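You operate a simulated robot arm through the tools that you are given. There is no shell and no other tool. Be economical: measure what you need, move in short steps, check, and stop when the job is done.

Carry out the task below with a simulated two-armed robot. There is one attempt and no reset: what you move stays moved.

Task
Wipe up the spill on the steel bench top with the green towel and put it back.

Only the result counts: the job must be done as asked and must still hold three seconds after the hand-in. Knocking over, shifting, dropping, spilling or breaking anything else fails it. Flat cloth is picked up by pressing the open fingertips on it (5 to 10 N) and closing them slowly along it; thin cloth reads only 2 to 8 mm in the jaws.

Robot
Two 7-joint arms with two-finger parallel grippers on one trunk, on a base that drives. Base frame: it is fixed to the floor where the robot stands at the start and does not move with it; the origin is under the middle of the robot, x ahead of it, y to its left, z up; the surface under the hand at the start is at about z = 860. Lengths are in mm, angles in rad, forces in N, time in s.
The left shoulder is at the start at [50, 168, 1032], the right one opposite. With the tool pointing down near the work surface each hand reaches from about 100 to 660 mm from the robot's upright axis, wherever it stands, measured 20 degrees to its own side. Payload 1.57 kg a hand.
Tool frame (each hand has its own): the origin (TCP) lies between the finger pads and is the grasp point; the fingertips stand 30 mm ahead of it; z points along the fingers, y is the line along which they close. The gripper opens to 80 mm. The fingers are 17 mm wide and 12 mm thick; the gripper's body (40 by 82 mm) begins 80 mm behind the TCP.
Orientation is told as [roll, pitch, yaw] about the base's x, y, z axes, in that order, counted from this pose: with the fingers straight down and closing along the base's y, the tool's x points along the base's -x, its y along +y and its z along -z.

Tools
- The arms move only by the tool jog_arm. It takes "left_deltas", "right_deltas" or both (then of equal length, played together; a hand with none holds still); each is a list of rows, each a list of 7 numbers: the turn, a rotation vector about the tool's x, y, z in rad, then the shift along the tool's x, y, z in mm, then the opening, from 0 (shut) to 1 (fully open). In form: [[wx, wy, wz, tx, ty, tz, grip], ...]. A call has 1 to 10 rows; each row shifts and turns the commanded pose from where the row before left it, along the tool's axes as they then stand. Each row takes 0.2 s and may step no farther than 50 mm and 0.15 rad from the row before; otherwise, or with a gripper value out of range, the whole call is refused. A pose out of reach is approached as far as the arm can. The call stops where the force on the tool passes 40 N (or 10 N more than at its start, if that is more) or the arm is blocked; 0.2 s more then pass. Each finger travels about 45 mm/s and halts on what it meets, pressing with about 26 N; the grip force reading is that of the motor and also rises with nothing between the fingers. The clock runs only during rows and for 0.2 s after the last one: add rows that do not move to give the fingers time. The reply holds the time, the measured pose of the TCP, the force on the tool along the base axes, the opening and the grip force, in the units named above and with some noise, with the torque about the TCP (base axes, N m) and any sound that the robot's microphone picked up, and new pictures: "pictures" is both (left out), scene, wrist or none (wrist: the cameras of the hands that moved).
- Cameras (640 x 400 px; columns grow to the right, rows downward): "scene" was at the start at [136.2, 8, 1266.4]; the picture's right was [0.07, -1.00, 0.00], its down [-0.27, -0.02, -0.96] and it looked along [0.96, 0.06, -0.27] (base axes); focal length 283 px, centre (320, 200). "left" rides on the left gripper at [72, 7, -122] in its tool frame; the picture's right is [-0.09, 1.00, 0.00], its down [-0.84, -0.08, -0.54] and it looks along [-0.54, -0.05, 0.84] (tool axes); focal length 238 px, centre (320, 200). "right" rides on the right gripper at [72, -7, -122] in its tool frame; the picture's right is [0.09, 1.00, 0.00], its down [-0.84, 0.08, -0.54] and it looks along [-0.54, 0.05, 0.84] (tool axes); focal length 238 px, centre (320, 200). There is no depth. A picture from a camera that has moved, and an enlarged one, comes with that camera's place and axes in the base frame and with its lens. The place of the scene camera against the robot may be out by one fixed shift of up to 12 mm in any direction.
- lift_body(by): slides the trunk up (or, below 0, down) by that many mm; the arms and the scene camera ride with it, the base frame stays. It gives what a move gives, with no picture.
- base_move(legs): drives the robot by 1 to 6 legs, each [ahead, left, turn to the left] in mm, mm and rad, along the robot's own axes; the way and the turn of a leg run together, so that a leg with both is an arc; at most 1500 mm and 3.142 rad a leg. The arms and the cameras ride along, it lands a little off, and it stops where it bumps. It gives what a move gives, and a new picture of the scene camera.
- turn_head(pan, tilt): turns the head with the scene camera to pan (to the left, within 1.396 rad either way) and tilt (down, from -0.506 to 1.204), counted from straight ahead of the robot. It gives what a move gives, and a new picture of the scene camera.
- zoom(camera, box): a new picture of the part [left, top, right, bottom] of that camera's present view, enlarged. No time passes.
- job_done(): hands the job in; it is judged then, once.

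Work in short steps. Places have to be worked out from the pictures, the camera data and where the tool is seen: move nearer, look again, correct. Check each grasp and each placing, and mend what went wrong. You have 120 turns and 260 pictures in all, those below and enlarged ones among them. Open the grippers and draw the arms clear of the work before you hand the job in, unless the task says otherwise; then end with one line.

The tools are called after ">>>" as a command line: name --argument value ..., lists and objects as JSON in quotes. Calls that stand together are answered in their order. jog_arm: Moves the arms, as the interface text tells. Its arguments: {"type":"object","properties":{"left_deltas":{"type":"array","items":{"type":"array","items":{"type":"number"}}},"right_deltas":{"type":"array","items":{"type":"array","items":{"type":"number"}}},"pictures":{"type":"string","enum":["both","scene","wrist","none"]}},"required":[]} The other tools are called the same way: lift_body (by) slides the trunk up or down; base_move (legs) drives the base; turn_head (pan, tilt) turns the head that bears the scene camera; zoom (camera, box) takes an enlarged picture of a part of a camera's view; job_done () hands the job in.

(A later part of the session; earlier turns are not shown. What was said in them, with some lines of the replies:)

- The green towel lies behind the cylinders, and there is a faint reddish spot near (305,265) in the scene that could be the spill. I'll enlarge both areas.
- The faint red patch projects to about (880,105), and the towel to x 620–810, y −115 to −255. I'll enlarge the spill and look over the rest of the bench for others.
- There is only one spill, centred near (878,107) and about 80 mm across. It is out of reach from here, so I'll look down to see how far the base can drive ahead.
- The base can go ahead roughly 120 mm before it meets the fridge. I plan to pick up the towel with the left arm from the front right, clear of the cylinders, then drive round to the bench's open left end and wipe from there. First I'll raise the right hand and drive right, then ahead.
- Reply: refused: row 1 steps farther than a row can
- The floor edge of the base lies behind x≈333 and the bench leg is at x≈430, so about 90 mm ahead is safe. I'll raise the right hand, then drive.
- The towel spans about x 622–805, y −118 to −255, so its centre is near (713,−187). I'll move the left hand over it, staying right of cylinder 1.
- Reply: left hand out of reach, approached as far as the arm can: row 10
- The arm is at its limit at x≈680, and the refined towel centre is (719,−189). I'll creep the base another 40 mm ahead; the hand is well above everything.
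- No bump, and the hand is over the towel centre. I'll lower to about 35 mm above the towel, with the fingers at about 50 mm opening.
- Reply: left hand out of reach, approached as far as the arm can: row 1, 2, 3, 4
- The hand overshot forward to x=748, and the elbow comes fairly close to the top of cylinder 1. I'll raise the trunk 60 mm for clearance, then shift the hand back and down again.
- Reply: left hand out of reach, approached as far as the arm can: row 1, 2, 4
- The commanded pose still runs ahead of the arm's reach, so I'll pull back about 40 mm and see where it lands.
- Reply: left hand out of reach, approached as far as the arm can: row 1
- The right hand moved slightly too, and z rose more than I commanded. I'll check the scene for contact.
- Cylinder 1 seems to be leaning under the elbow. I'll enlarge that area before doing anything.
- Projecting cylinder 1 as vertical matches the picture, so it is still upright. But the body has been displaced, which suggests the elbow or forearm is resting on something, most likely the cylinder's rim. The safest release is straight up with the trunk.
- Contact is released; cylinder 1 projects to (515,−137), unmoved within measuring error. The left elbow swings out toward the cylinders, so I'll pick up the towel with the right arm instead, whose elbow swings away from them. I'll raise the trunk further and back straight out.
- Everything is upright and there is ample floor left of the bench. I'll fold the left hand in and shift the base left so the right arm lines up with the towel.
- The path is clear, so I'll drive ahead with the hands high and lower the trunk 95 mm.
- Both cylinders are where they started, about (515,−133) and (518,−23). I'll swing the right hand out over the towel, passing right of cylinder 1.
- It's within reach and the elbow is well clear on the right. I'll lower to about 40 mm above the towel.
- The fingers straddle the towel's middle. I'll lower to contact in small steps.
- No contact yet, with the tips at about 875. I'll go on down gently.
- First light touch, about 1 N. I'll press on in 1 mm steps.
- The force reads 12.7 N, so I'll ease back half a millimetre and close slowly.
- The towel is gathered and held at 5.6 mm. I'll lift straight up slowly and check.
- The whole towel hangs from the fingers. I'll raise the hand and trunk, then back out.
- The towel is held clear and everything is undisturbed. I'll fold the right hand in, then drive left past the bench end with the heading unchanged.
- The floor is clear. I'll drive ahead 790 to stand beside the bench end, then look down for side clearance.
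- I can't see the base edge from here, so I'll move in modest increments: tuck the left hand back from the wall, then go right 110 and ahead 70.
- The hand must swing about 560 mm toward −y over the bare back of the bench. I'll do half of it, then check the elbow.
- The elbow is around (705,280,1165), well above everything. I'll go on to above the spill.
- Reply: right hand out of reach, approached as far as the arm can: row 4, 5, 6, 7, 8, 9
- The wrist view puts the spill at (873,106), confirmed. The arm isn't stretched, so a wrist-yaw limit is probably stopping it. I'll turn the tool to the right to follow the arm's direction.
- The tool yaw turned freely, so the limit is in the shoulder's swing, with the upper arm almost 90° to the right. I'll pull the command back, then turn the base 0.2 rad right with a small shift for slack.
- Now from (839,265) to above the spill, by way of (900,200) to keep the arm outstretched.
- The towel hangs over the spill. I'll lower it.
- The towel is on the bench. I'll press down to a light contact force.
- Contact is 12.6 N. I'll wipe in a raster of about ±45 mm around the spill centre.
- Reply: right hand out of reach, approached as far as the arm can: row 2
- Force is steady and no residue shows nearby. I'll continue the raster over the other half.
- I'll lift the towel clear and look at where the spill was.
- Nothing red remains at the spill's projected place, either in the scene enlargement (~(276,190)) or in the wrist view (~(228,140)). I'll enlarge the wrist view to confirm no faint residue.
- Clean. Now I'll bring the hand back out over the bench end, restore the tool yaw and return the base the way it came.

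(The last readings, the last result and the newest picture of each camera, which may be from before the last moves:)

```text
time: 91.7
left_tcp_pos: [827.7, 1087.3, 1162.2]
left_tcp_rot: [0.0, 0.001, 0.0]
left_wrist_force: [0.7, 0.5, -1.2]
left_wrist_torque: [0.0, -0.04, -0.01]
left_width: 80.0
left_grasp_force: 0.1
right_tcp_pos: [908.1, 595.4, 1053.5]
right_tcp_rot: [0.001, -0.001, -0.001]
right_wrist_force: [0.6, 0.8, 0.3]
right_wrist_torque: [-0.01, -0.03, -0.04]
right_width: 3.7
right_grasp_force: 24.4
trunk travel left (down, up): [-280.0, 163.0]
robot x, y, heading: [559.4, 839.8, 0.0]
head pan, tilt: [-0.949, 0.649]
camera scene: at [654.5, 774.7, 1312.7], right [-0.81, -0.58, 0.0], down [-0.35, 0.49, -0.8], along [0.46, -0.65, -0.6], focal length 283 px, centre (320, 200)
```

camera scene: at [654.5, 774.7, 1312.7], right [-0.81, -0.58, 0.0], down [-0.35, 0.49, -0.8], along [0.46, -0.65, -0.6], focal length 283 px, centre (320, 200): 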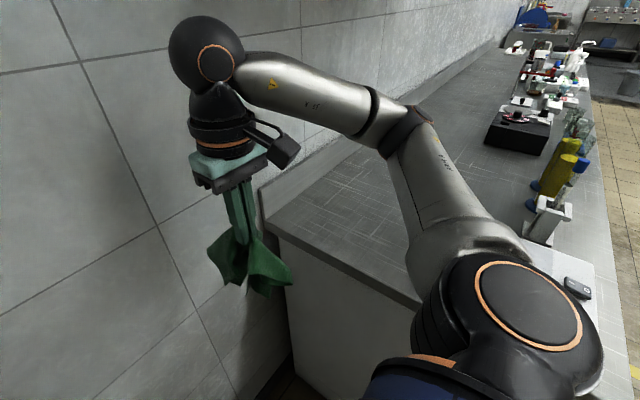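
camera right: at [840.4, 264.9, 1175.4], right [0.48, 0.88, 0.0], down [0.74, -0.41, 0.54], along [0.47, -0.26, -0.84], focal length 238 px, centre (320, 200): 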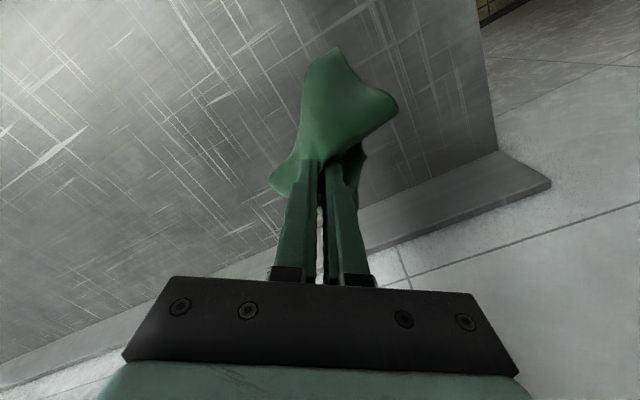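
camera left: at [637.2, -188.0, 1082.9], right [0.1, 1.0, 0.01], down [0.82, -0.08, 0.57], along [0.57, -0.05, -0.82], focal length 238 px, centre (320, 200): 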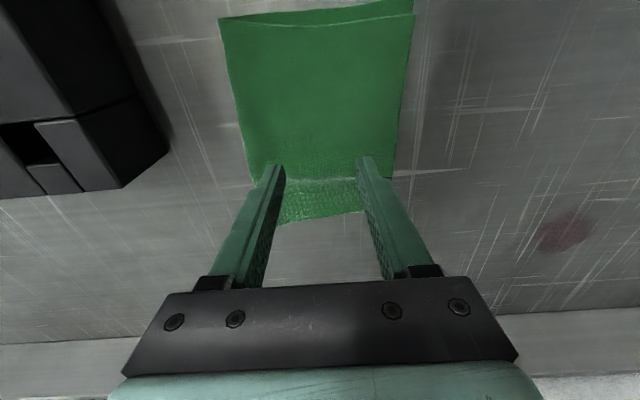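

All clear. I'll tuck the hand in beside the robot, back out, raise the trunk and drive back right.

>>> jog_arm --right_deltas '[[0, 0, 0, 5, 30, 0, 0], [0, 0, 0, 5, 30, 0, 0], [0, 0, 0, 5, 30, 0, 0], [0, 0, 0, 5, 30, 0, 0], [0, 0, 0, 5, 30, 0, 0], [0, 0, 0, 5, 25, 0, 0]]' --pictures "none"

>>> base_move --legs '[[-850, 0, 0]]'

>>> lift_body --by 155

>>> base_move --legs '[[0, -1000, 0]]'

>>> turn_head --pan 0.0 --tilt 0.85

```text
time: 93.1
left_tcp_pos: [828.6, 1086.6, 1161.9]
left_tcp_rot: [-0.001, 0.002, 0.001]
left_wrist_force: [0.3, 0.6, -0.2]
left_wrist_torque: [-0.02, -0.02, -0.01]
left_width: 80.1
left_grasp_force: 0.0
right_tcp_pos: [878.0, 770.1, 1053.4]
right_tcp_rot: [0.0, -0.002, 0.0]
right_wrist_force: [0.1, 0.4, -0.7]
right_wrist_torque: [0.02, 0.02, -0.03]
right_width: 3.6
right_grasp_force: 24.7
trunk travel left (down, up): [-280.0, 163.0]
robot x, y, heading: [562.1, 847.0, 0.004]
head pan, tilt: [-0.949, 0.649]
```

```text
time: 97.6
left_tcp_pos: [-18.7, 1086.8, 1162.6]
left_tcp_rot: [0.0, 0.001, 0.004]
left_wrist_force: [-0.6, 0.4, -0.9]
left_wrist_torque: [-0.02, -0.01, 0.05]
left_width: 79.8
left_grasp_force: 0.0
right_tcp_pos: [32.6, 768.9, 1053.4]
right_tcp_rot: [-0.001, 0.001, 0.003]
right_wrist_force: [-1.1, 0.5, 0.0]
right_wrist_torque: [-0.01, -0.01, -0.03]
right_width: 3.5
right_grasp_force: 24.0
trunk travel left (down, up): [-280.0, 163.0]
robot x, y, heading: [-283.9, 841.0, 0.004]
head pan, tilt: [-0.949, 0.649]
camera scene: at [-190.6, 773.3, 1312.6], right [-0.81, -0.59, 0.0], down [-0.35, 0.49, -0.8], along [0.47, -0.65, -0.6], focal length 283 px, centre (320, 200)
```

scene: 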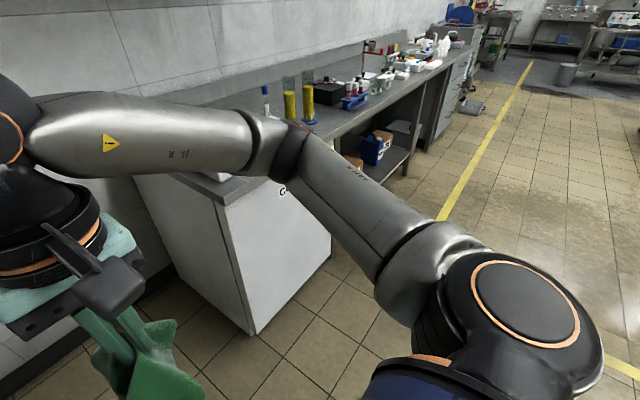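

```text
time: 99.4
left_tcp_pos: [-19.0, 1086.5, 1316.4]
left_tcp_rot: [0.002, 0.001, 0.003]
left_wrist_force: [0.7, 0.0, -0.2]
left_wrist_torque: [-0.01, 0.0, 0.0]
left_width: 80.0
left_grasp_force: 0.1
right_tcp_pos: [34.3, 770.3, 1207.9]
right_tcp_rot: [0.0, 0.001, 0.004]
right_wrist_force: [0.1, -0.5, -0.1]
right_wrist_torque: [0.0, -0.01, -0.03]
right_width: 3.9
right_grasp_force: 25.0
trunk travel left (down, up): [-435.0, 8.0]
robot x, y, heading: [-282.9, 841.5, 0.006]
head pan, tilt: [-0.949, 0.649]
```

```text
time: 108.5
left_tcp_pos: [-14.1, 83.3, 1317.5]
left_tcp_rot: [-0.001, 0.001, 0.006]
left_wrist_force: [0.1, 0.7, 0.7]
left_wrist_torque: [0.03, -0.01, 0.01]
left_width: 80.1
left_grasp_force: 0.1
right_tcp_pos: [39.4, -233.7, 1208.2]
right_tcp_rot: [0.0, 0.001, 0.006]
right_wrist_force: [-0.7, 0.1, 0.3]
right_wrist_torque: [0.03, 0.01, -0.05]
right_width: 3.8
right_grasp_force: 24.1
trunk travel left (down, up): [-435.0, 8.0]
robot x, y, heading: [-277.6, -163.5, 0.005]
head pan, tilt: [-0.949, 0.649]
camera scene: at [-184.8, -230.4, 1467.6], right [-0.81, -0.59, 0.0], down [-0.36, 0.49, -0.8], along [0.47, -0.64, -0.6], focal length 283 px, centre (320, 200)
```

scene: 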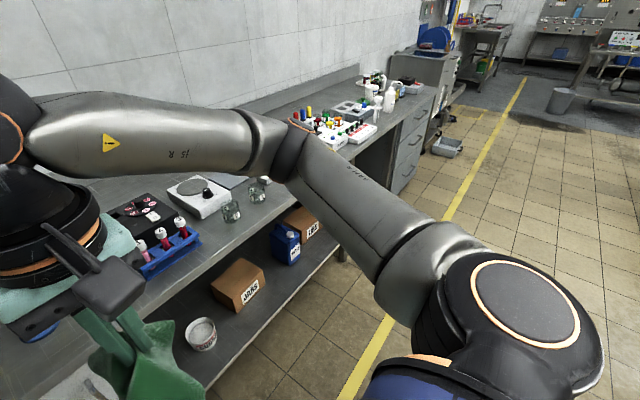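

```text
time: 109.7
left_tcp_pos: [-13.2, 82.6, 1317.2]
left_tcp_rot: [0.001, 0.002, 0.007]
left_wrist_force: [-0.3, 0.3, 0.0]
left_wrist_torque: [0.01, 0.0, -0.02]
left_width: 80.0
left_grasp_force: 0.0
right_tcp_pos: [37.8, -232.5, 1207.5]
right_tcp_rot: [0.001, -0.001, 0.007]
right_wrist_force: [0.4, 1.0, 0.1]
right_wrist_torque: [0.02, 0.0, -0.04]
right_width: 3.4
right_grasp_force: 24.3
trunk travel left (down, up): [-435.0, 8.0]
robot x, y, heading: [-279.6, -161.7, 0.003]
head pan, tilt: [0.0, 0.85]
camera scene: at [-157.6, -159.6, 1451.0], right [0.01, -1.0, 0.0], down [-0.75, 0.0, -0.66], along [0.66, 0.0, -0.75], focal length 283 px, centre (320, 200)
```

scene: 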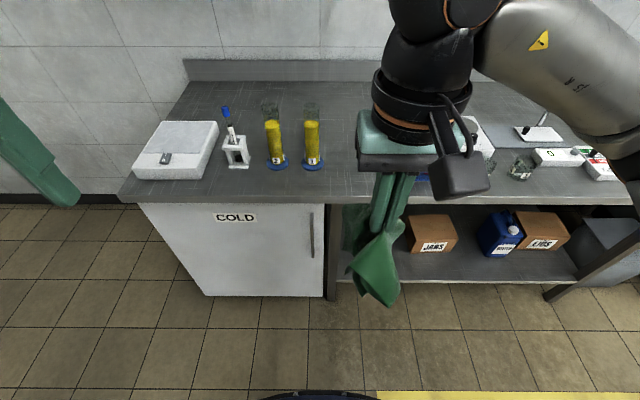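

Everything stands as before. I'll drive in with the hand high, then extend over the towel's place to the right of cylinder 1.

>>> base_move --legs '[[408, 0, 0]]'

>>> jog_arm --right_deltas '[[0, 0, 0, -28, 0, 0, 0], [0, 0, 0, -28, 0, 0, 0], [0, 0, 0, -28, 0, 0, 0], [0, 0, 0, -28, 0, 0, 0], [0, 0, 0, -28, 5, 0, 0], [0, 0, 0, -28, 10, 0, 0], [0, 0, 0, -28, 10, 0, 0], [0, 0, 0, -15, 10, 0, 0]]'

```text
time: 112.2
left_tcp_pos: [388.6, 87.4, 1316.1]
left_tcp_rot: [0.001, 0.001, 0.011]
left_wrist_force: [0.3, -0.5, -0.2]
left_wrist_torque: [0.01, -0.01, 0.02]
left_width: 80.0
left_grasp_force: 0.1
right_tcp_pos: [443.5, -229.0, 1207.6]
right_tcp_rot: [0.001, 0.0, 0.01]
right_wrist_force: [0.1, -0.6, -0.3]
right_wrist_torque: [-0.02, 0.01, -0.03]
right_width: 3.6
right_grasp_force: 24.2
trunk travel left (down, up): [-435.0, 8.0]
robot x, y, heading: [125.8, -159.1, 0.013]
head pan, tilt: [0.0, 0.85]
camera scene: at [246.4, -155.6, 1451.0], right [0.01, -1.0, 0.0], down [-0.75, -0.01, -0.66], along [0.66, 0.01, -0.75], focal length 283 px, centre (320, 200)
```

scene: 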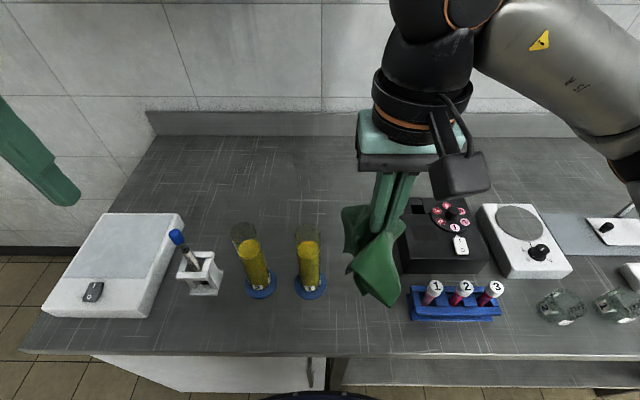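

```text
time: 114.0
left_tcp_pos: [387.8, 87.2, 1316.3]
left_tcp_rot: [0.0, 0.003, 0.011]
left_wrist_force: [0.3, -0.1, -0.9]
left_wrist_torque: [0.03, 0.02, 0.01]
left_width: 80.2
left_grasp_force: 0.1
right_tcp_pos: [653.5, -191.7, 1208.7]
right_tcp_rot: [0.0, -0.001, 0.011]
right_wrist_force: [-0.4, 1.1, -0.5]
right_wrist_torque: [-0.01, 0.01, -0.06]
right_width: 3.6
right_grasp_force: 24.7
trunk travel left (down, up): [-435.0, 8.0]
robot x, y, heading: [125.6, -154.8, 0.013]
head pan, tilt: [0.0, 0.85]
camera scene: at [245.9, -155.2, 1451.0], right [0.01, -1.0, 0.0], down [-0.75, -0.01, -0.66], along [0.66, 0.01, -0.75], focal length 283 px, centre (320, 200)
camera right: at [584.3, -200.0, 1329.2], right [-0.1, 0.99, 0.0], down [0.84, 0.09, 0.54], along [0.54, 0.06, -0.84], focal length 238 px, centre (320, 200)
```

scene: 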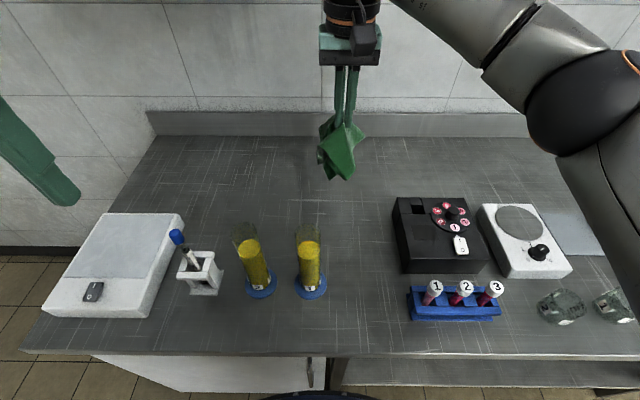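
right: 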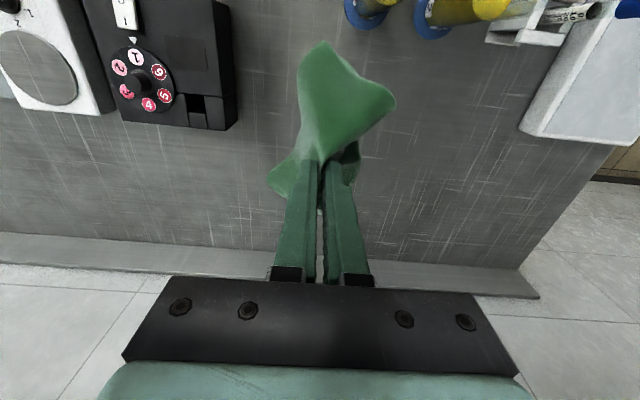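

On track. I'll lower the trunk, then bring the hand to the original grasp point (704,−191) and down.

>>> lift_body --by -95

>>> jog_arm --right_deltas '[[0, 0, 0, -17, 0, 0, 0], [0, 0, 0, -17, 0, 10, 0], [0, 0, 0, -17, 0, 20, 0], [0, 0, 0, 0, 0, 25, 0], [0, 0, 0, 0, 0, 25, 0], [0, 0, 0, 0, 0, 25, 0]]'

```text
time: 115.3
left_tcp_pos: [388.0, 87.5, 1221.7]
left_tcp_rot: [-0.001, -0.002, 0.01]
left_wrist_force: [0.2, 0.1, -0.4]
left_wrist_torque: [0.06, 0.01, 0.0]
left_width: 79.9
left_grasp_force: 0.1
right_tcp_pos: [652.5, -192.1, 1113.9]
right_tcp_rot: [0.0, 0.0, 0.01]
right_wrist_force: [0.0, 0.2, 0.1]
right_wrist_torque: [0.01, 0.05, -0.03]
right_width: 3.5
right_grasp_force: 24.7
trunk travel left (down, up): [-340.0, 103.0]
robot x, y, heading: [123.6, -157.6, 0.006]
head pan, tilt: [0.0, 0.85]
```

```text
time: 116.7
left_tcp_pos: [388.1, 87.4, 1221.8]
left_tcp_rot: [0.0, 0.001, 0.01]
left_wrist_force: [0.5, -0.5, 0.4]
left_wrist_torque: [0.0, 0.05, 0.01]
left_width: 80.0
left_grasp_force: 0.2
right_tcp_pos: [704.5, -192.2, 1008.4]
right_tcp_rot: [0.002, -0.002, 0.01]
right_wrist_force: [0.9, 0.2, -0.9]
right_wrist_torque: [-0.01, -0.02, -0.06]
right_width: 3.7
right_grasp_force: 24.4
trunk travel left (down, up): [-340.0, 103.0]
robot x, y, heading: [121.9, -158.5, 0.011]
head pan, tilt: [0.0, 0.85]
camera scene: at [246.1, -155.8, 1356.0], right [0.01, -1.0, 0.0], down [-0.75, -0.01, -0.66], along [0.66, 0.01, -0.75], focal length 283 px, centre (320, 200)
camera right: at [635.9, -199.8, 1129.2], right [-0.1, 0.99, 0.0], down [0.84, 0.09, 0.54], along [0.54, 0.06, -0.84], focal length 238 px, centre (320, 200)
```

scene: 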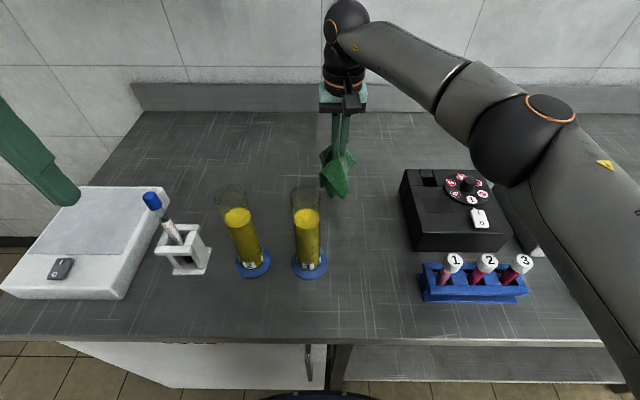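
right: 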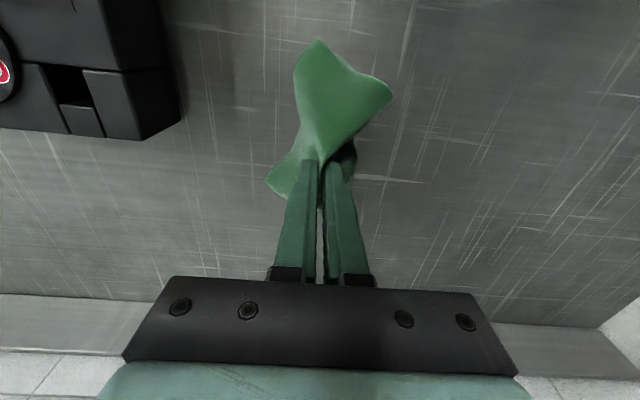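

I'm directly over the original grasp point. Lowering slowly.

>>> jog_arm --right_deltas '[[0, 0, 0, 0, 0, 20, 0], [0, 0, 0, 0, 0, 15, 0], [0, 0, 0, 0, 0, 15, 0], [0, 0, 0, 0, 0, 12, 0], [0, 0, 0, 0, 0, 12, 0], [0, 0, 0, 0, 0, 12, 0], [0, 0, 0, 0, 0, 12, 0], [0, 0, 0, 0, 0, 10, 0], [0, 0, 0, 0, 0, 4, 0]]'

```text
time: 118.7
left_tcp_pos: [388.3, 87.7, 1221.9]
left_tcp_rot: [-0.002, 0.0, 0.01]
left_wrist_force: [0.5, 0.3, 0.0]
left_wrist_torque: [-0.02, -0.02, -0.01]
left_width: 80.0
left_grasp_force: 0.1
right_tcp_pos: [705.0, -191.6, 896.2]
right_tcp_rot: [0.002, 0.0, 0.01]
right_wrist_force: [-0.1, 0.3, 4.9]
right_wrist_torque: [-0.05, -0.02, -0.03]
right_width: 3.6
right_grasp_force: 24.6
trunk travel left (down, up): [-340.0, 103.0]
robot x, y, heading: [119.6, -156.2, 0.012]
head pan, tilt: [0.0, 0.85]
camera scene: at [245.7, -155.6, 1356.1], right [0.01, -1.0, 0.0], down [-0.75, -0.01, -0.66], along [0.66, 0.01, -0.75], focal length 283 px, centre (320, 200)
camera right: at [635.1, -199.5, 1016.9], right [-0.1, 0.99, 0.0], down [0.84, 0.09, 0.54], along [0.54, 0.06, -0.84], focal length 238 px, centre (320, 200)
```

scene: 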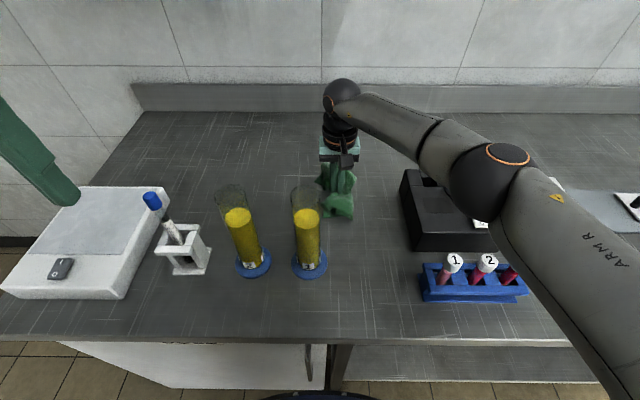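
right: 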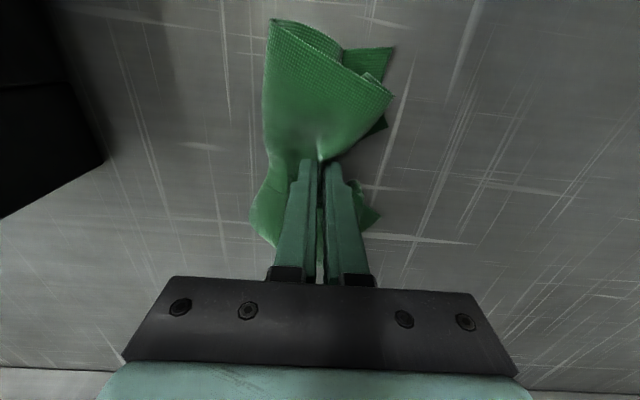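

It's in contact at 4.9 N. I'll press slightly and open slowly so the fingertips spread the gathered cloth out again.

>>> jog_arm --right_deltas '[[0, 0, 0, 0, 0, 1, 0], [0, 0, 0, 0, 0, 0.5, 0.06], [0, 0, 0, 0, 0, 0.5, 0.12], [0, 0, 0, 0, 0, 0, 0.2], [0, 0, 0, 0, 0, 0, 0.28], [0, 0, 0, 0, 0, 0, 0.36], [0, 0, 0, 0, 0, 0, 0.44], [0, 0, 0, 0, 0, 0, 0.52], [0, 0, 0, 0, 0, 0, 0.6], [0, 0, 0, 0, 0, 0, 0.6]]' --pictures "wrist"

```text
time: 120.9
left_tcp_pos: [387.8, 87.6, 1222.6]
left_tcp_rot: [-0.001, -0.001, 0.01]
left_wrist_force: [-0.4, 0.1, 0.2]
left_wrist_torque: [0.0, 0.0, 0.0]
left_width: 80.3
left_grasp_force: 0.0
right_tcp_pos: [702.8, -191.7, 895.4]
right_tcp_rot: [0.0, -0.001, 0.01]
right_wrist_force: [-0.5, 3.0, 11.3]
right_wrist_torque: [-0.21, -0.01, -0.01]
right_width: 44.9
right_grasp_force: 0.1
trunk travel left (down, up): [-340.0, 103.0]
robot x, y, heading: [127.4, -160.3, 0.008]
head pan, tilt: [0.0, 0.85]
camera right: at [634.4, -199.3, 1015.9], right [-0.1, 0.99, 0.0], down [0.83, 0.09, 0.54], along [0.54, 0.06, -0.84], focal length 238 px, centre (320, 200)
```

right: 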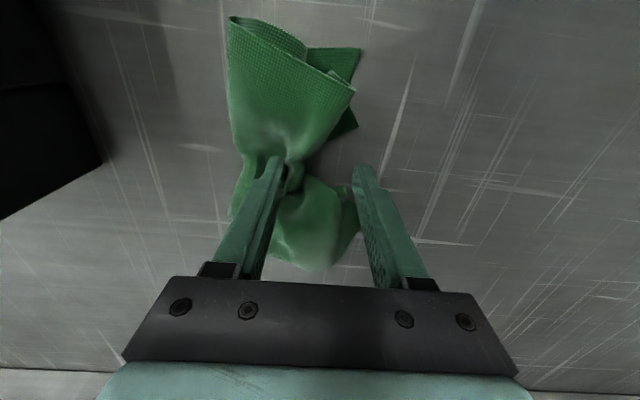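

The cloth is released but bunched and moved slightly with one finger. I'll lift off and look.

>>> jog_arm --right_deltas '[[0, 0, 0, 0, 0, -5, 0.65], [0, 0, 0, 0, 0, -15, 0.65], [0, 0, 0, 0, 0, -25, 0.65], [0, 0, 0, 0, 0, -25, 0.65], [0, 0, 0, 0, 0, -25, 0.65]]'

>>> zoom --camera "scene" --box '[260, 130, 420, 240]'

```text
time: 122.1
left_tcp_pos: [387.5, 87.5, 1223.4]
left_tcp_rot: [0.002, 0.001, 0.011]
left_wrist_force: [0.3, -0.5, -0.4]
left_wrist_torque: [-0.01, -0.01, -0.02]
left_width: 79.7
left_grasp_force: 0.1
right_tcp_pos: [703.5, -190.6, 989.4]
right_tcp_rot: [0.0, 0.001, 0.01]
right_wrist_force: [-0.8, 0.3, 0.7]
right_wrist_torque: [0.0, -0.01, 0.0]
right_width: 52.1
right_grasp_force: 0.0
trunk travel left (down, up): [-340.0, 103.0]
robot x, y, heading: [127.5, -157.3, 0.012]
head pan, tilt: [0.0, 0.85]
camera scene: at [245.7, -155.6, 1356.0], right [0.01, -1.0, 0.0], down [-0.75, -0.01, -0.66], along [0.66, 0.01, -0.75], focal length 283 px, centre (320, 200)
camera right: at [634.1, -199.0, 1110.4], right [-0.1, 0.99, 0.0], down [0.84, 0.09, 0.54], along [0.54, 0.06, -0.84], focal length 238 px, centre (320, 200)
```

scene: 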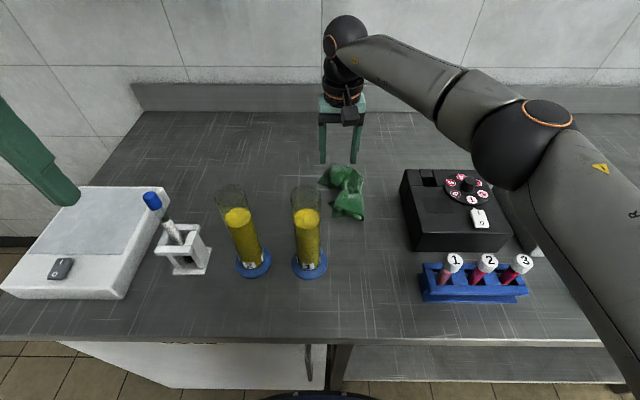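
right: 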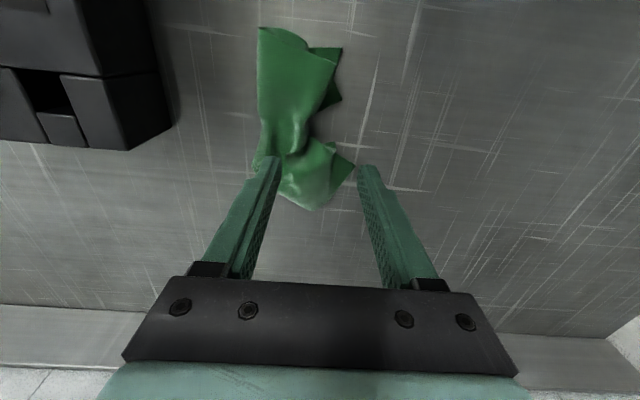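

```text
3.64 times, centred on (340, 185) of scene
camera zoom: at [245.7, -155.6, 1356.0], right [0.01, -1.0, 0.0], down [-0.75, -0.01, -0.66], along [0.66, 0.01, -0.75], focal length 1030 px, centre (247, 254)
```

zoom: 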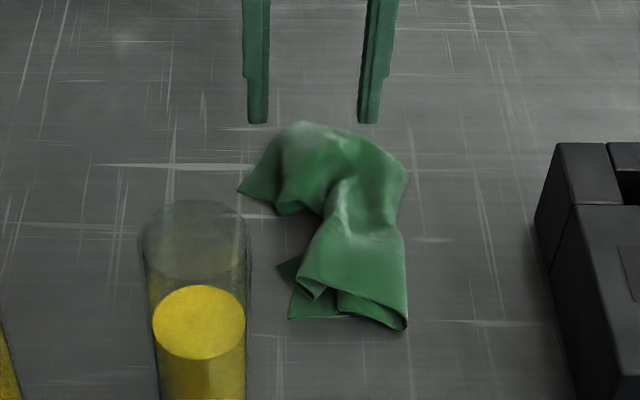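

The towel is back in its place (x 626–804, y about −251 to −152, against 620–818, −261 to −117), but gathered at the waist. I'll try spreading it once: press the nearly closed tips on the gathered waist and open them.

>>> jog_arm --right_deltas '[[0, 0, 0, 0, -15, 0, 0.15], [0, 0, 0, 0, 0, 20, 0.15], [0, 0, 0, 0, 0, 20, 0.15], [0, 0, 0, 0, 0, 20, 0.15], [0, 0, 0, 0, 0, 15, 0.15], [0, 0, 0, 0, 0, 8, 0.15], [0, 0, 0, 0, 0, 4, 0.15], [0, 0, 0, 0, 0, 3, 0.15]]' --pictures "wrist"

```text
time: 123.9
left_tcp_pos: [388.9, 88.1, 1222.1]
left_tcp_rot: [0.0, 0.001, 0.011]
left_wrist_force: [-0.5, 0.4, 0.2]
left_wrist_torque: [-0.02, 0.01, 0.03]
left_width: 79.9
left_grasp_force: 0.1
right_tcp_pos: [705.6, -207.7, 899.6]
right_tcp_rot: [0.0, 0.0, 0.01]
right_wrist_force: [0.6, 0.4, 0.5]
right_wrist_torque: [-0.01, -0.04, 0.02]
right_width: 11.9
right_grasp_force: 0.1
trunk travel left (down, up): [-340.0, 103.0]
robot x, y, heading: [129.4, -159.0, 0.009]
head pan, tilt: [0.0, 0.85]
camera right: at [635.3, -214.9, 1019.7], right [-0.1, 0.99, 0.0], down [0.84, 0.09, 0.54], along [0.54, 0.06, -0.84], focal length 238 px, centre (320, 200)
```

right: 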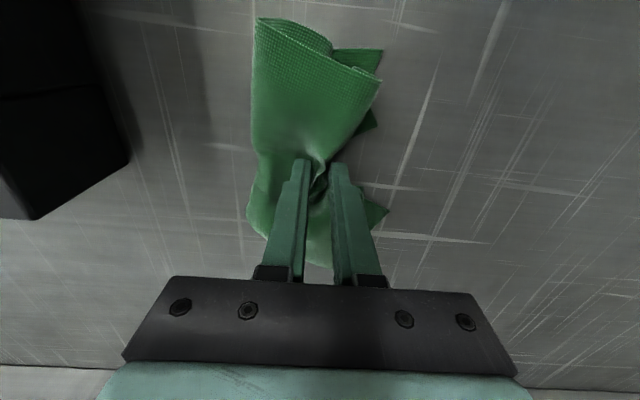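

No force yet. I'll press to contact, then open gradually.

>>> jog_arm --right_deltas '[[0, 0, 0, 0, 0, 3, 0.15], [0, 0, 0, 0, 0, 2, 0.15], [0, 0, 0, 0, 0, 1.5, 0.15], [0, 0, 0, 0, 0, 0.5, 0.15]]' --pictures "none"

```text
time: 124.9
left_tcp_pos: [387.2, 87.9, 1222.0]
left_tcp_rot: [0.0, -0.002, 0.01]
left_wrist_force: [0.2, -0.3, -0.2]
left_wrist_torque: [-0.01, -0.01, -0.01]
left_width: 80.0
left_grasp_force: 0.0
right_tcp_pos: [705.1, -206.7, 894.6]
right_tcp_rot: [0.002, -0.005, 0.011]
right_wrist_force: [1.0, -0.4, 15.4]
right_wrist_torque: [-0.22, 0.03, 0.01]
right_width: 12.4
right_grasp_force: 0.2
trunk travel left (down, up): [-340.0, 103.0]
robot x, y, heading: [127.5, -158.6, 0.015]
head pan, tilt: [0.0, 0.85]
```

>>> jog_arm --right_deltas '[[0, 0, 0, 0, 0, 0, 0.22], [0, 0, 0, 0, 0, 0, 0.3], [0, 0, 0, 0, 0, 0, 0.38], [0, 0, 0, 0, 0, 0, 0.46], [0, 0, 0, 0, 0, 0, 0.54], [0, 0, 0, 0, 0, 0, 0.62], [0, 0, 0, 0, 0, 0, 0.7], [0, 0, 0, 0, 0, -10, 0.7], [0, 0, 0, 0, 0, -40, 0.7], [0, 0, 0, 0, 0, -40, 0.7]]' --pictures "wrist"

>>> zoom --camera "scene" --box '[260, 130, 420, 240]'

```text
time: 127.1
left_tcp_pos: [387.8, 89.2, 1221.3]
left_tcp_rot: [0.001, 0.0, 0.011]
left_wrist_force: [0.2, 0.3, -0.2]
left_wrist_torque: [-0.01, -0.02, -0.01]
left_width: 80.2
left_grasp_force: 0.1
right_tcp_pos: [703.8, -206.2, 981.7]
right_tcp_rot: [-0.001, -0.001, 0.01]
right_wrist_force: [-0.7, 0.3, -0.5]
right_wrist_torque: [0.02, 0.0, -0.02]
right_width: 56.3
right_grasp_force: 0.0
trunk travel left (down, up): [-340.0, 103.0]
robot x, y, heading: [126.8, -159.6, 0.014]
head pan, tilt: [0.0, 0.85]
camera right: at [634.6, -214.5, 1103.5], right [-0.1, 0.99, 0.0], down [0.84, 0.09, 0.54], along [0.54, 0.06, -0.84], focal length 238 px, centre (320, 200)
```

right: 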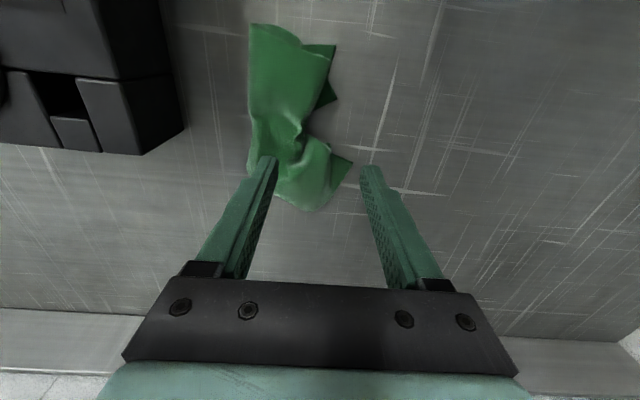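

```text
3.64 times, centred on (340, 185) of scene
camera zoom: at [245.6, -155.6, 1355.9], right [0.01, -1.0, 0.0], down [-0.75, -0.01, -0.66], along [0.66, 0.01, -0.75], focal length 1030 px, centre (247, 254)
```

zoom: 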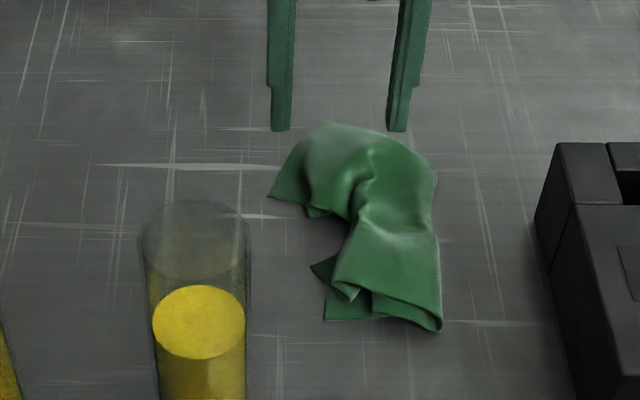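

The towel is flatter but slid about 15 mm toward −y; its middle is now about 30 mm off the original. I'll press the tips lightly on it and drag it back +y.

>>> jog_arm --right_deltas '[[0, 0, 0, 0, -12, 0, 0.3], [0, 0, 0, 0, 0, 25, 0.3], [0, 0, 0, 0, 0, 25, 0.3], [0, 0, 0, 0, 0, 20, 0.3], [0, 0, 0, 0, 0, 12, 0.3], [0, 0, 0, 0, 0, 4, 0.3]]' --pictures "none"

```text
time: 128.5
left_tcp_pos: [389.1, 87.1, 1221.7]
left_tcp_rot: [0.001, 0.0, 0.011]
left_wrist_force: [0.1, 0.9, -1.1]
left_wrist_torque: [-0.01, 0.02, -0.05]
left_width: 79.7
left_grasp_force: 0.1
right_tcp_pos: [704.9, -219.4, 896.2]
right_tcp_rot: [-0.001, -0.002, 0.011]
right_wrist_force: [0.0, -0.6, 2.8]
right_wrist_torque: [-0.03, -0.02, 0.01]
right_width: 24.3
right_grasp_force: 0.3
trunk travel left (down, up): [-340.0, 103.0]
robot x, y, heading: [128.6, -158.2, 0.009]
head pan, tilt: [0.0, 0.85]
```

Contact at 2.8 N. I'll press about 1 mm more, drag +y 32 mm, and lift straight off.

>>> jog_arm --right_deltas '[[0, 0, 0, 0, 0, 1.3, 0.3], [0, 0, 0, 0, 8, 0, 0.3], [0, 0, 0, 0, 8, 0, 0.3], [0, 0, 0, 0, 8, 0, 0.3], [0, 0, 0, 0, 8, 0, 0.3], [0, 0, 0, 0, 0, -15, 0.3], [0, 0, 0, 0, 0, -40, 0.3], [0, 0, 0, 0, 0, -40, 0.3]]' --pictures "wrist"

>>> zoom --camera "scene" --box '[260, 130, 420, 240]'

```text
time: 130.3
left_tcp_pos: [388.3, 88.8, 1221.5]
left_tcp_rot: [-0.001, 0.0, 0.011]
left_wrist_force: [0.3, -0.3, 0.1]
left_wrist_torque: [0.0, -0.02, -0.02]
left_width: 80.0
left_grasp_force: 0.1
right_tcp_pos: [703.4, -187.0, 989.3]
right_tcp_rot: [-0.001, -0.001, 0.011]
right_wrist_force: [-0.9, 0.6, -0.4]
right_wrist_torque: [0.02, 0.01, -0.01]
right_width: 24.0
right_grasp_force: 0.1
trunk travel left (down, up): [-340.0, 103.0]
robot x, y, heading: [124.1, -155.8, 0.01]
head pan, tilt: [0.0, 0.85]
camera right: at [634.8, -194.6, 1110.8], right [-0.1, 0.99, 0.0], down [0.84, 0.09, 0.54], along [0.54, 0.06, -0.84], focal length 238 px, centre (320, 200)
```

right: 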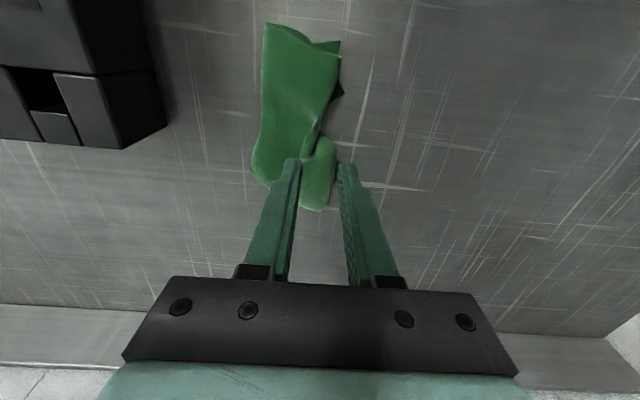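

```text
3.64 times, centred on (340, 185) of scene
camera zoom: at [245.5, -155.5, 1356.0], right [0.01, -1.0, 0.0], down [-0.75, -0.01, -0.66], along [0.66, 0.01, -0.75], focal length 1030 px, centre (247, 254)
```

zoom: 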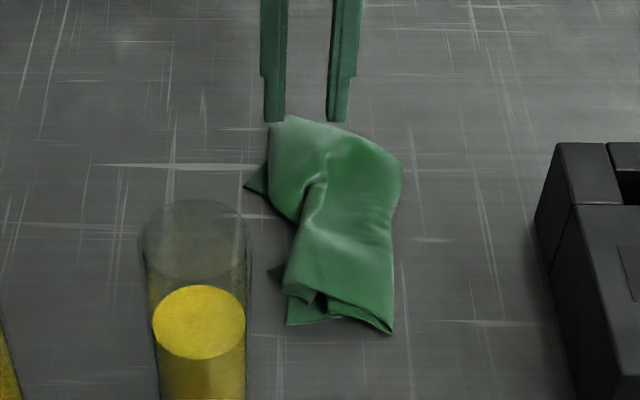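

Flatter now, and centred near (712,−210). One more drag, with closed fingers on its right half, should unfold it toward +y.

>>> jog_arm --right_deltas '[[0, 0, 0, 0, -8, 0, 0], [0, 0, 0, 0, 0, 30, 0], [0, 0, 0, 0, 0, 30, 0], [0, 0, 0, 0, 0, 20, 0], [0, 0, 0, 0, 0, 10, 0], [0, 0, 0, 0, 0, 3, 0]]' --pictures "none"

```text
time: 131.7
left_tcp_pos: [388.3, 88.0, 1222.2]
left_tcp_rot: [0.0, 0.001, 0.012]
left_wrist_force: [-0.5, 0.4, 0.0]
left_wrist_torque: [-0.03, -0.04, 0.01]
left_width: 80.2
left_grasp_force: 0.0
right_tcp_pos: [704.0, -195.0, 895.9]
right_tcp_rot: [-0.001, -0.001, 0.01]
right_wrist_force: [0.5, 0.1, 1.4]
right_wrist_torque: [-0.01, 0.0, 0.02]
right_width: 0.0
right_grasp_force: 21.0
trunk travel left (down, up): [-340.0, 103.0]
robot x, y, heading: [125.6, -157.4, 0.011]
head pan, tilt: [0.0, 0.85]
```

>>> jog_arm --right_deltas '[[0, 0, 0, 0, 0, 1.5, 0], [0, 0, 0, 0, 8, 0, 0], [0, 0, 0, 0, 8, 0, 0], [0, 0, 0, 0, 8, 0, 0], [0, 0, 0, 0, 8, 0, 0], [0, 0, 0, 0, 8, 0, 0], [0, 0, 0, 0, 0, -15, 0], [0, 0, 0, 0, 0, -40, 0], [0, 0, 0, 0, 0, -40, 0]]' --pictures "wrist"

>>> zoom --camera "scene" --box '[260, 130, 420, 240]'

```text
time: 133.7
left_tcp_pos: [388.6, 87.1, 1221.8]
left_tcp_rot: [0.001, -0.001, 0.011]
left_wrist_force: [-0.3, -0.9, 0.8]
left_wrist_torque: [0.0, -0.01, 0.01]
left_width: 79.8
left_grasp_force: 0.0
right_tcp_pos: [704.0, -154.2, 990.6]
right_tcp_rot: [0.002, -0.001, 0.01]
right_wrist_force: [-0.7, 0.5, 0.1]
right_wrist_torque: [0.01, 0.0, 0.02]
right_width: 0.0
right_grasp_force: 20.8
trunk travel left (down, up): [-340.0, 103.0]
robot x, y, heading: [121.2, -160.7, 0.011]
head pan, tilt: [0.0, 0.85]
camera right: at [634.3, -162.4, 1111.7], right [-0.1, 0.99, 0.0], down [0.84, 0.09, 0.54], along [0.54, 0.06, -0.84], focal length 238 px, centre (320, 200)
```

right: 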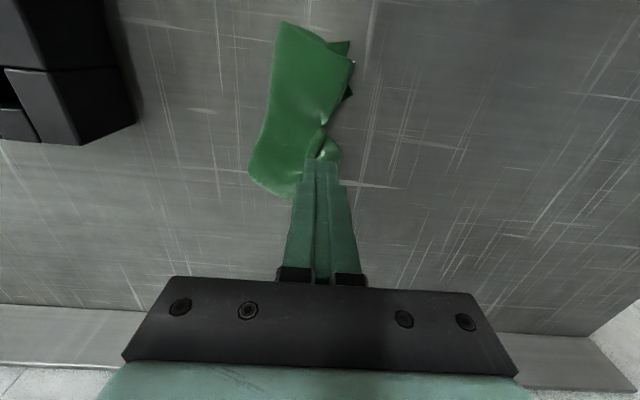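

```text
3.64 times, centred on (340, 185) of scene
camera zoom: at [245.6, -155.6, 1356.0], right [0.01, -1.0, 0.0], down [-0.75, -0.01, -0.66], along [0.66, 0.01, -0.75], focal length 1030 px, centre (247, 254)
```

zoom: 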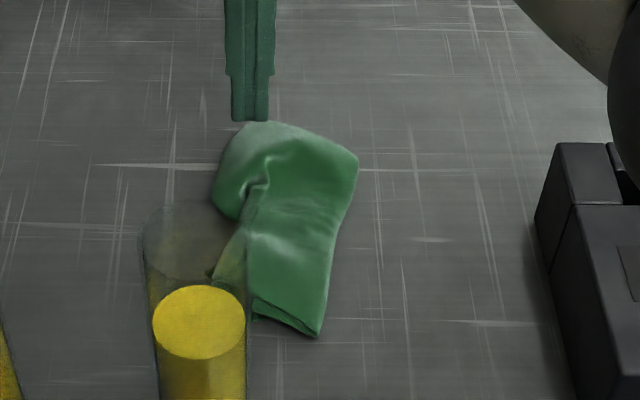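

The towel now lies at x 614–806, y −233 to −132, centred near (710,−183) against the original (719,−189), and fairly flat. I'll raise the hand and trunk, back away and do a final check.

>>> jog_arm --right_deltas '[[0, 0, 0, 0, 0, -35, 0.3], [0, 0, 0, 0, -10, -35, 0.6], [0, 0, 0, 5, -15, -30, 0.8], [0, 0, 0, 5, -15, -25, 1]]' --pictures "none"

>>> lift_body --by 95

>>> base_move --legs '[[-420, 0, 0]]'

>>> turn_head --pan 0.05 --tilt 0.65

>>> zoom --camera "scene" --box '[130, 150, 450, 350]'

```text
time: 134.7
left_tcp_pos: [388.5, 87.5, 1221.6]
left_tcp_rot: [0.0, -0.001, 0.01]
left_wrist_force: [-0.4, -0.1, 0.6]
left_wrist_torque: [0.0, -0.02, 0.0]
left_width: 80.1
left_grasp_force: 0.0
right_tcp_pos: [699.1, -193.6, 1118.5]
right_tcp_rot: [-0.002, 0.003, 0.011]
right_wrist_force: [0.5, -0.8, 0.4]
right_wrist_torque: [-0.02, -0.04, -0.01]
right_width: 79.7
right_grasp_force: 0.6
right hand out of reach, approached as far as the arm can: row 4
trunk travel left (down, up): [-340.0, 103.0]
robot x, y, heading: [124.3, -156.2, 0.011]
head pan, tilt: [0.0, 0.85]
```

```text
time: 136.0
left_tcp_pos: [389.9, 87.6, 1317.1]
left_tcp_rot: [-0.001, 0.0, 0.011]
left_wrist_force: [0.8, -0.6, 0.4]
left_wrist_torque: [-0.02, 0.0, 0.02]
left_width: 80.0
left_grasp_force: 0.0
right_tcp_pos: [700.6, -193.3, 1211.2]
right_tcp_rot: [-0.001, 0.002, 0.01]
right_wrist_force: [-0.5, -0.1, 0.7]
right_wrist_torque: [-0.02, 0.0, 0.0]
right_width: 79.7
right_grasp_force: 0.1
trunk travel left (down, up): [-435.0, 8.0]
robot x, y, heading: [125.5, -154.2, 0.01]
head pan, tilt: [0.0, 0.85]
```

```text
time: 138.6
left_tcp_pos: [-32.9, 83.2, 1316.4]
left_tcp_rot: [0.001, 0.001, 0.008]
left_wrist_force: [-0.5, 0.3, -0.1]
left_wrist_torque: [-0.02, -0.03, -0.01]
left_width: 80.0
left_grasp_force: 0.0
right_tcp_pos: [277.5, -199.0, 1212.1]
right_tcp_rot: [-0.001, 0.002, 0.007]
right_wrist_force: [-0.7, -0.2, -0.8]
right_wrist_torque: [-0.01, 0.0, -0.02]
right_width: 79.9
right_grasp_force: 0.1
trunk travel left (down, up): [-435.0, 8.0]
robot x, y, heading: [-299.5, -164.7, 0.012]
head pan, tilt: [0.0, 0.85]
camera scene: at [-176.9, -159.8, 1451.1], right [0.01, -1.0, 0.0], down [-0.75, -0.01, -0.66], along [0.66, 0.01, -0.75], focal length 283 px, centre (320, 200)
```

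scene: 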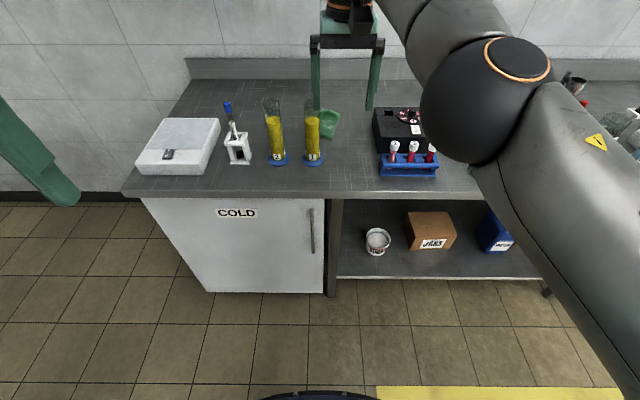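

```text
time: 139.4
left_tcp_pos: [-32.1, 83.7, 1316.5]
left_tcp_rot: [-0.001, 0.002, 0.007]
left_wrist_force: [0.0, -0.9, 0.7]
left_wrist_torque: [-0.02, -0.02, -0.01]
left_width: 80.0
left_grasp_force: 0.0
right_tcp_pos: [277.5, -198.8, 1213.0]
right_tcp_rot: [-0.001, 0.001, 0.008]
right_wrist_force: [0.3, -0.3, -0.4]
right_wrist_torque: [-0.01, 0.01, 0.01]
right_width: 80.1
right_grasp_force: 0.0
trunk travel left (down, up): [-435.0, 8.0]
robot x, y, heading: [-298.1, -162.9, 0.009]
head pan, tilt: [0.051, 0.649]
camera scene: at [-167.7, -155.3, 1467.5], right [0.06, -1.0, 0.0], down [-0.6, -0.04, -0.8], along [0.79, 0.05, -0.61], focal length 283 px, centre (320, 200)
```

scene: 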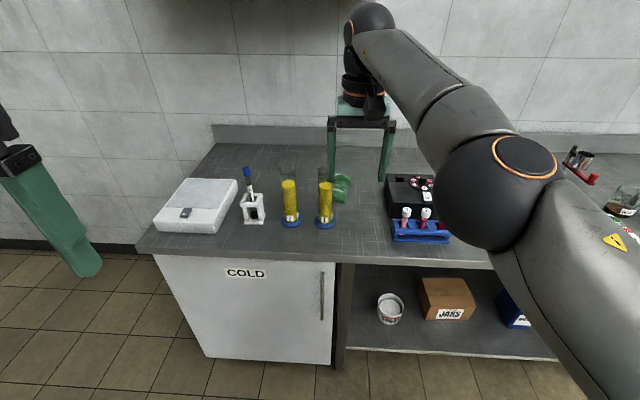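

```text
2.00 times, centred on (290, 250) of scene
camera zoom: at [-167.7, -155.3, 1467.5], right [0.06, -1.0, 0.0], down [-0.6, -0.04, -0.8], along [0.79, 0.05, -0.61], focal length 567 px, centre (380, 100)
```

zoom: 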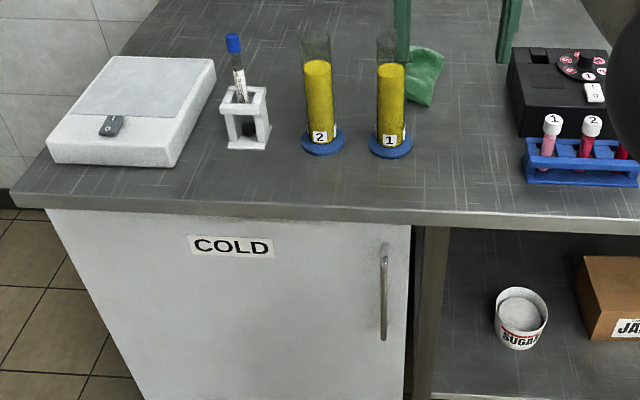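

The spill is gone, the towel is back in its place, everything else is standing as it was, and both grippers are open and clear. Handing in.

>>> job_done

```text
The job is handed in.
```

I wiped up the spill with the green towel and put the towel back about 10 mm from its original spot; it is a bit more rumpled than before. During the first reach the left elbow may have pressed on cylinder 1, but it stayed upright and in place. Nothing else was moved or knocked over.
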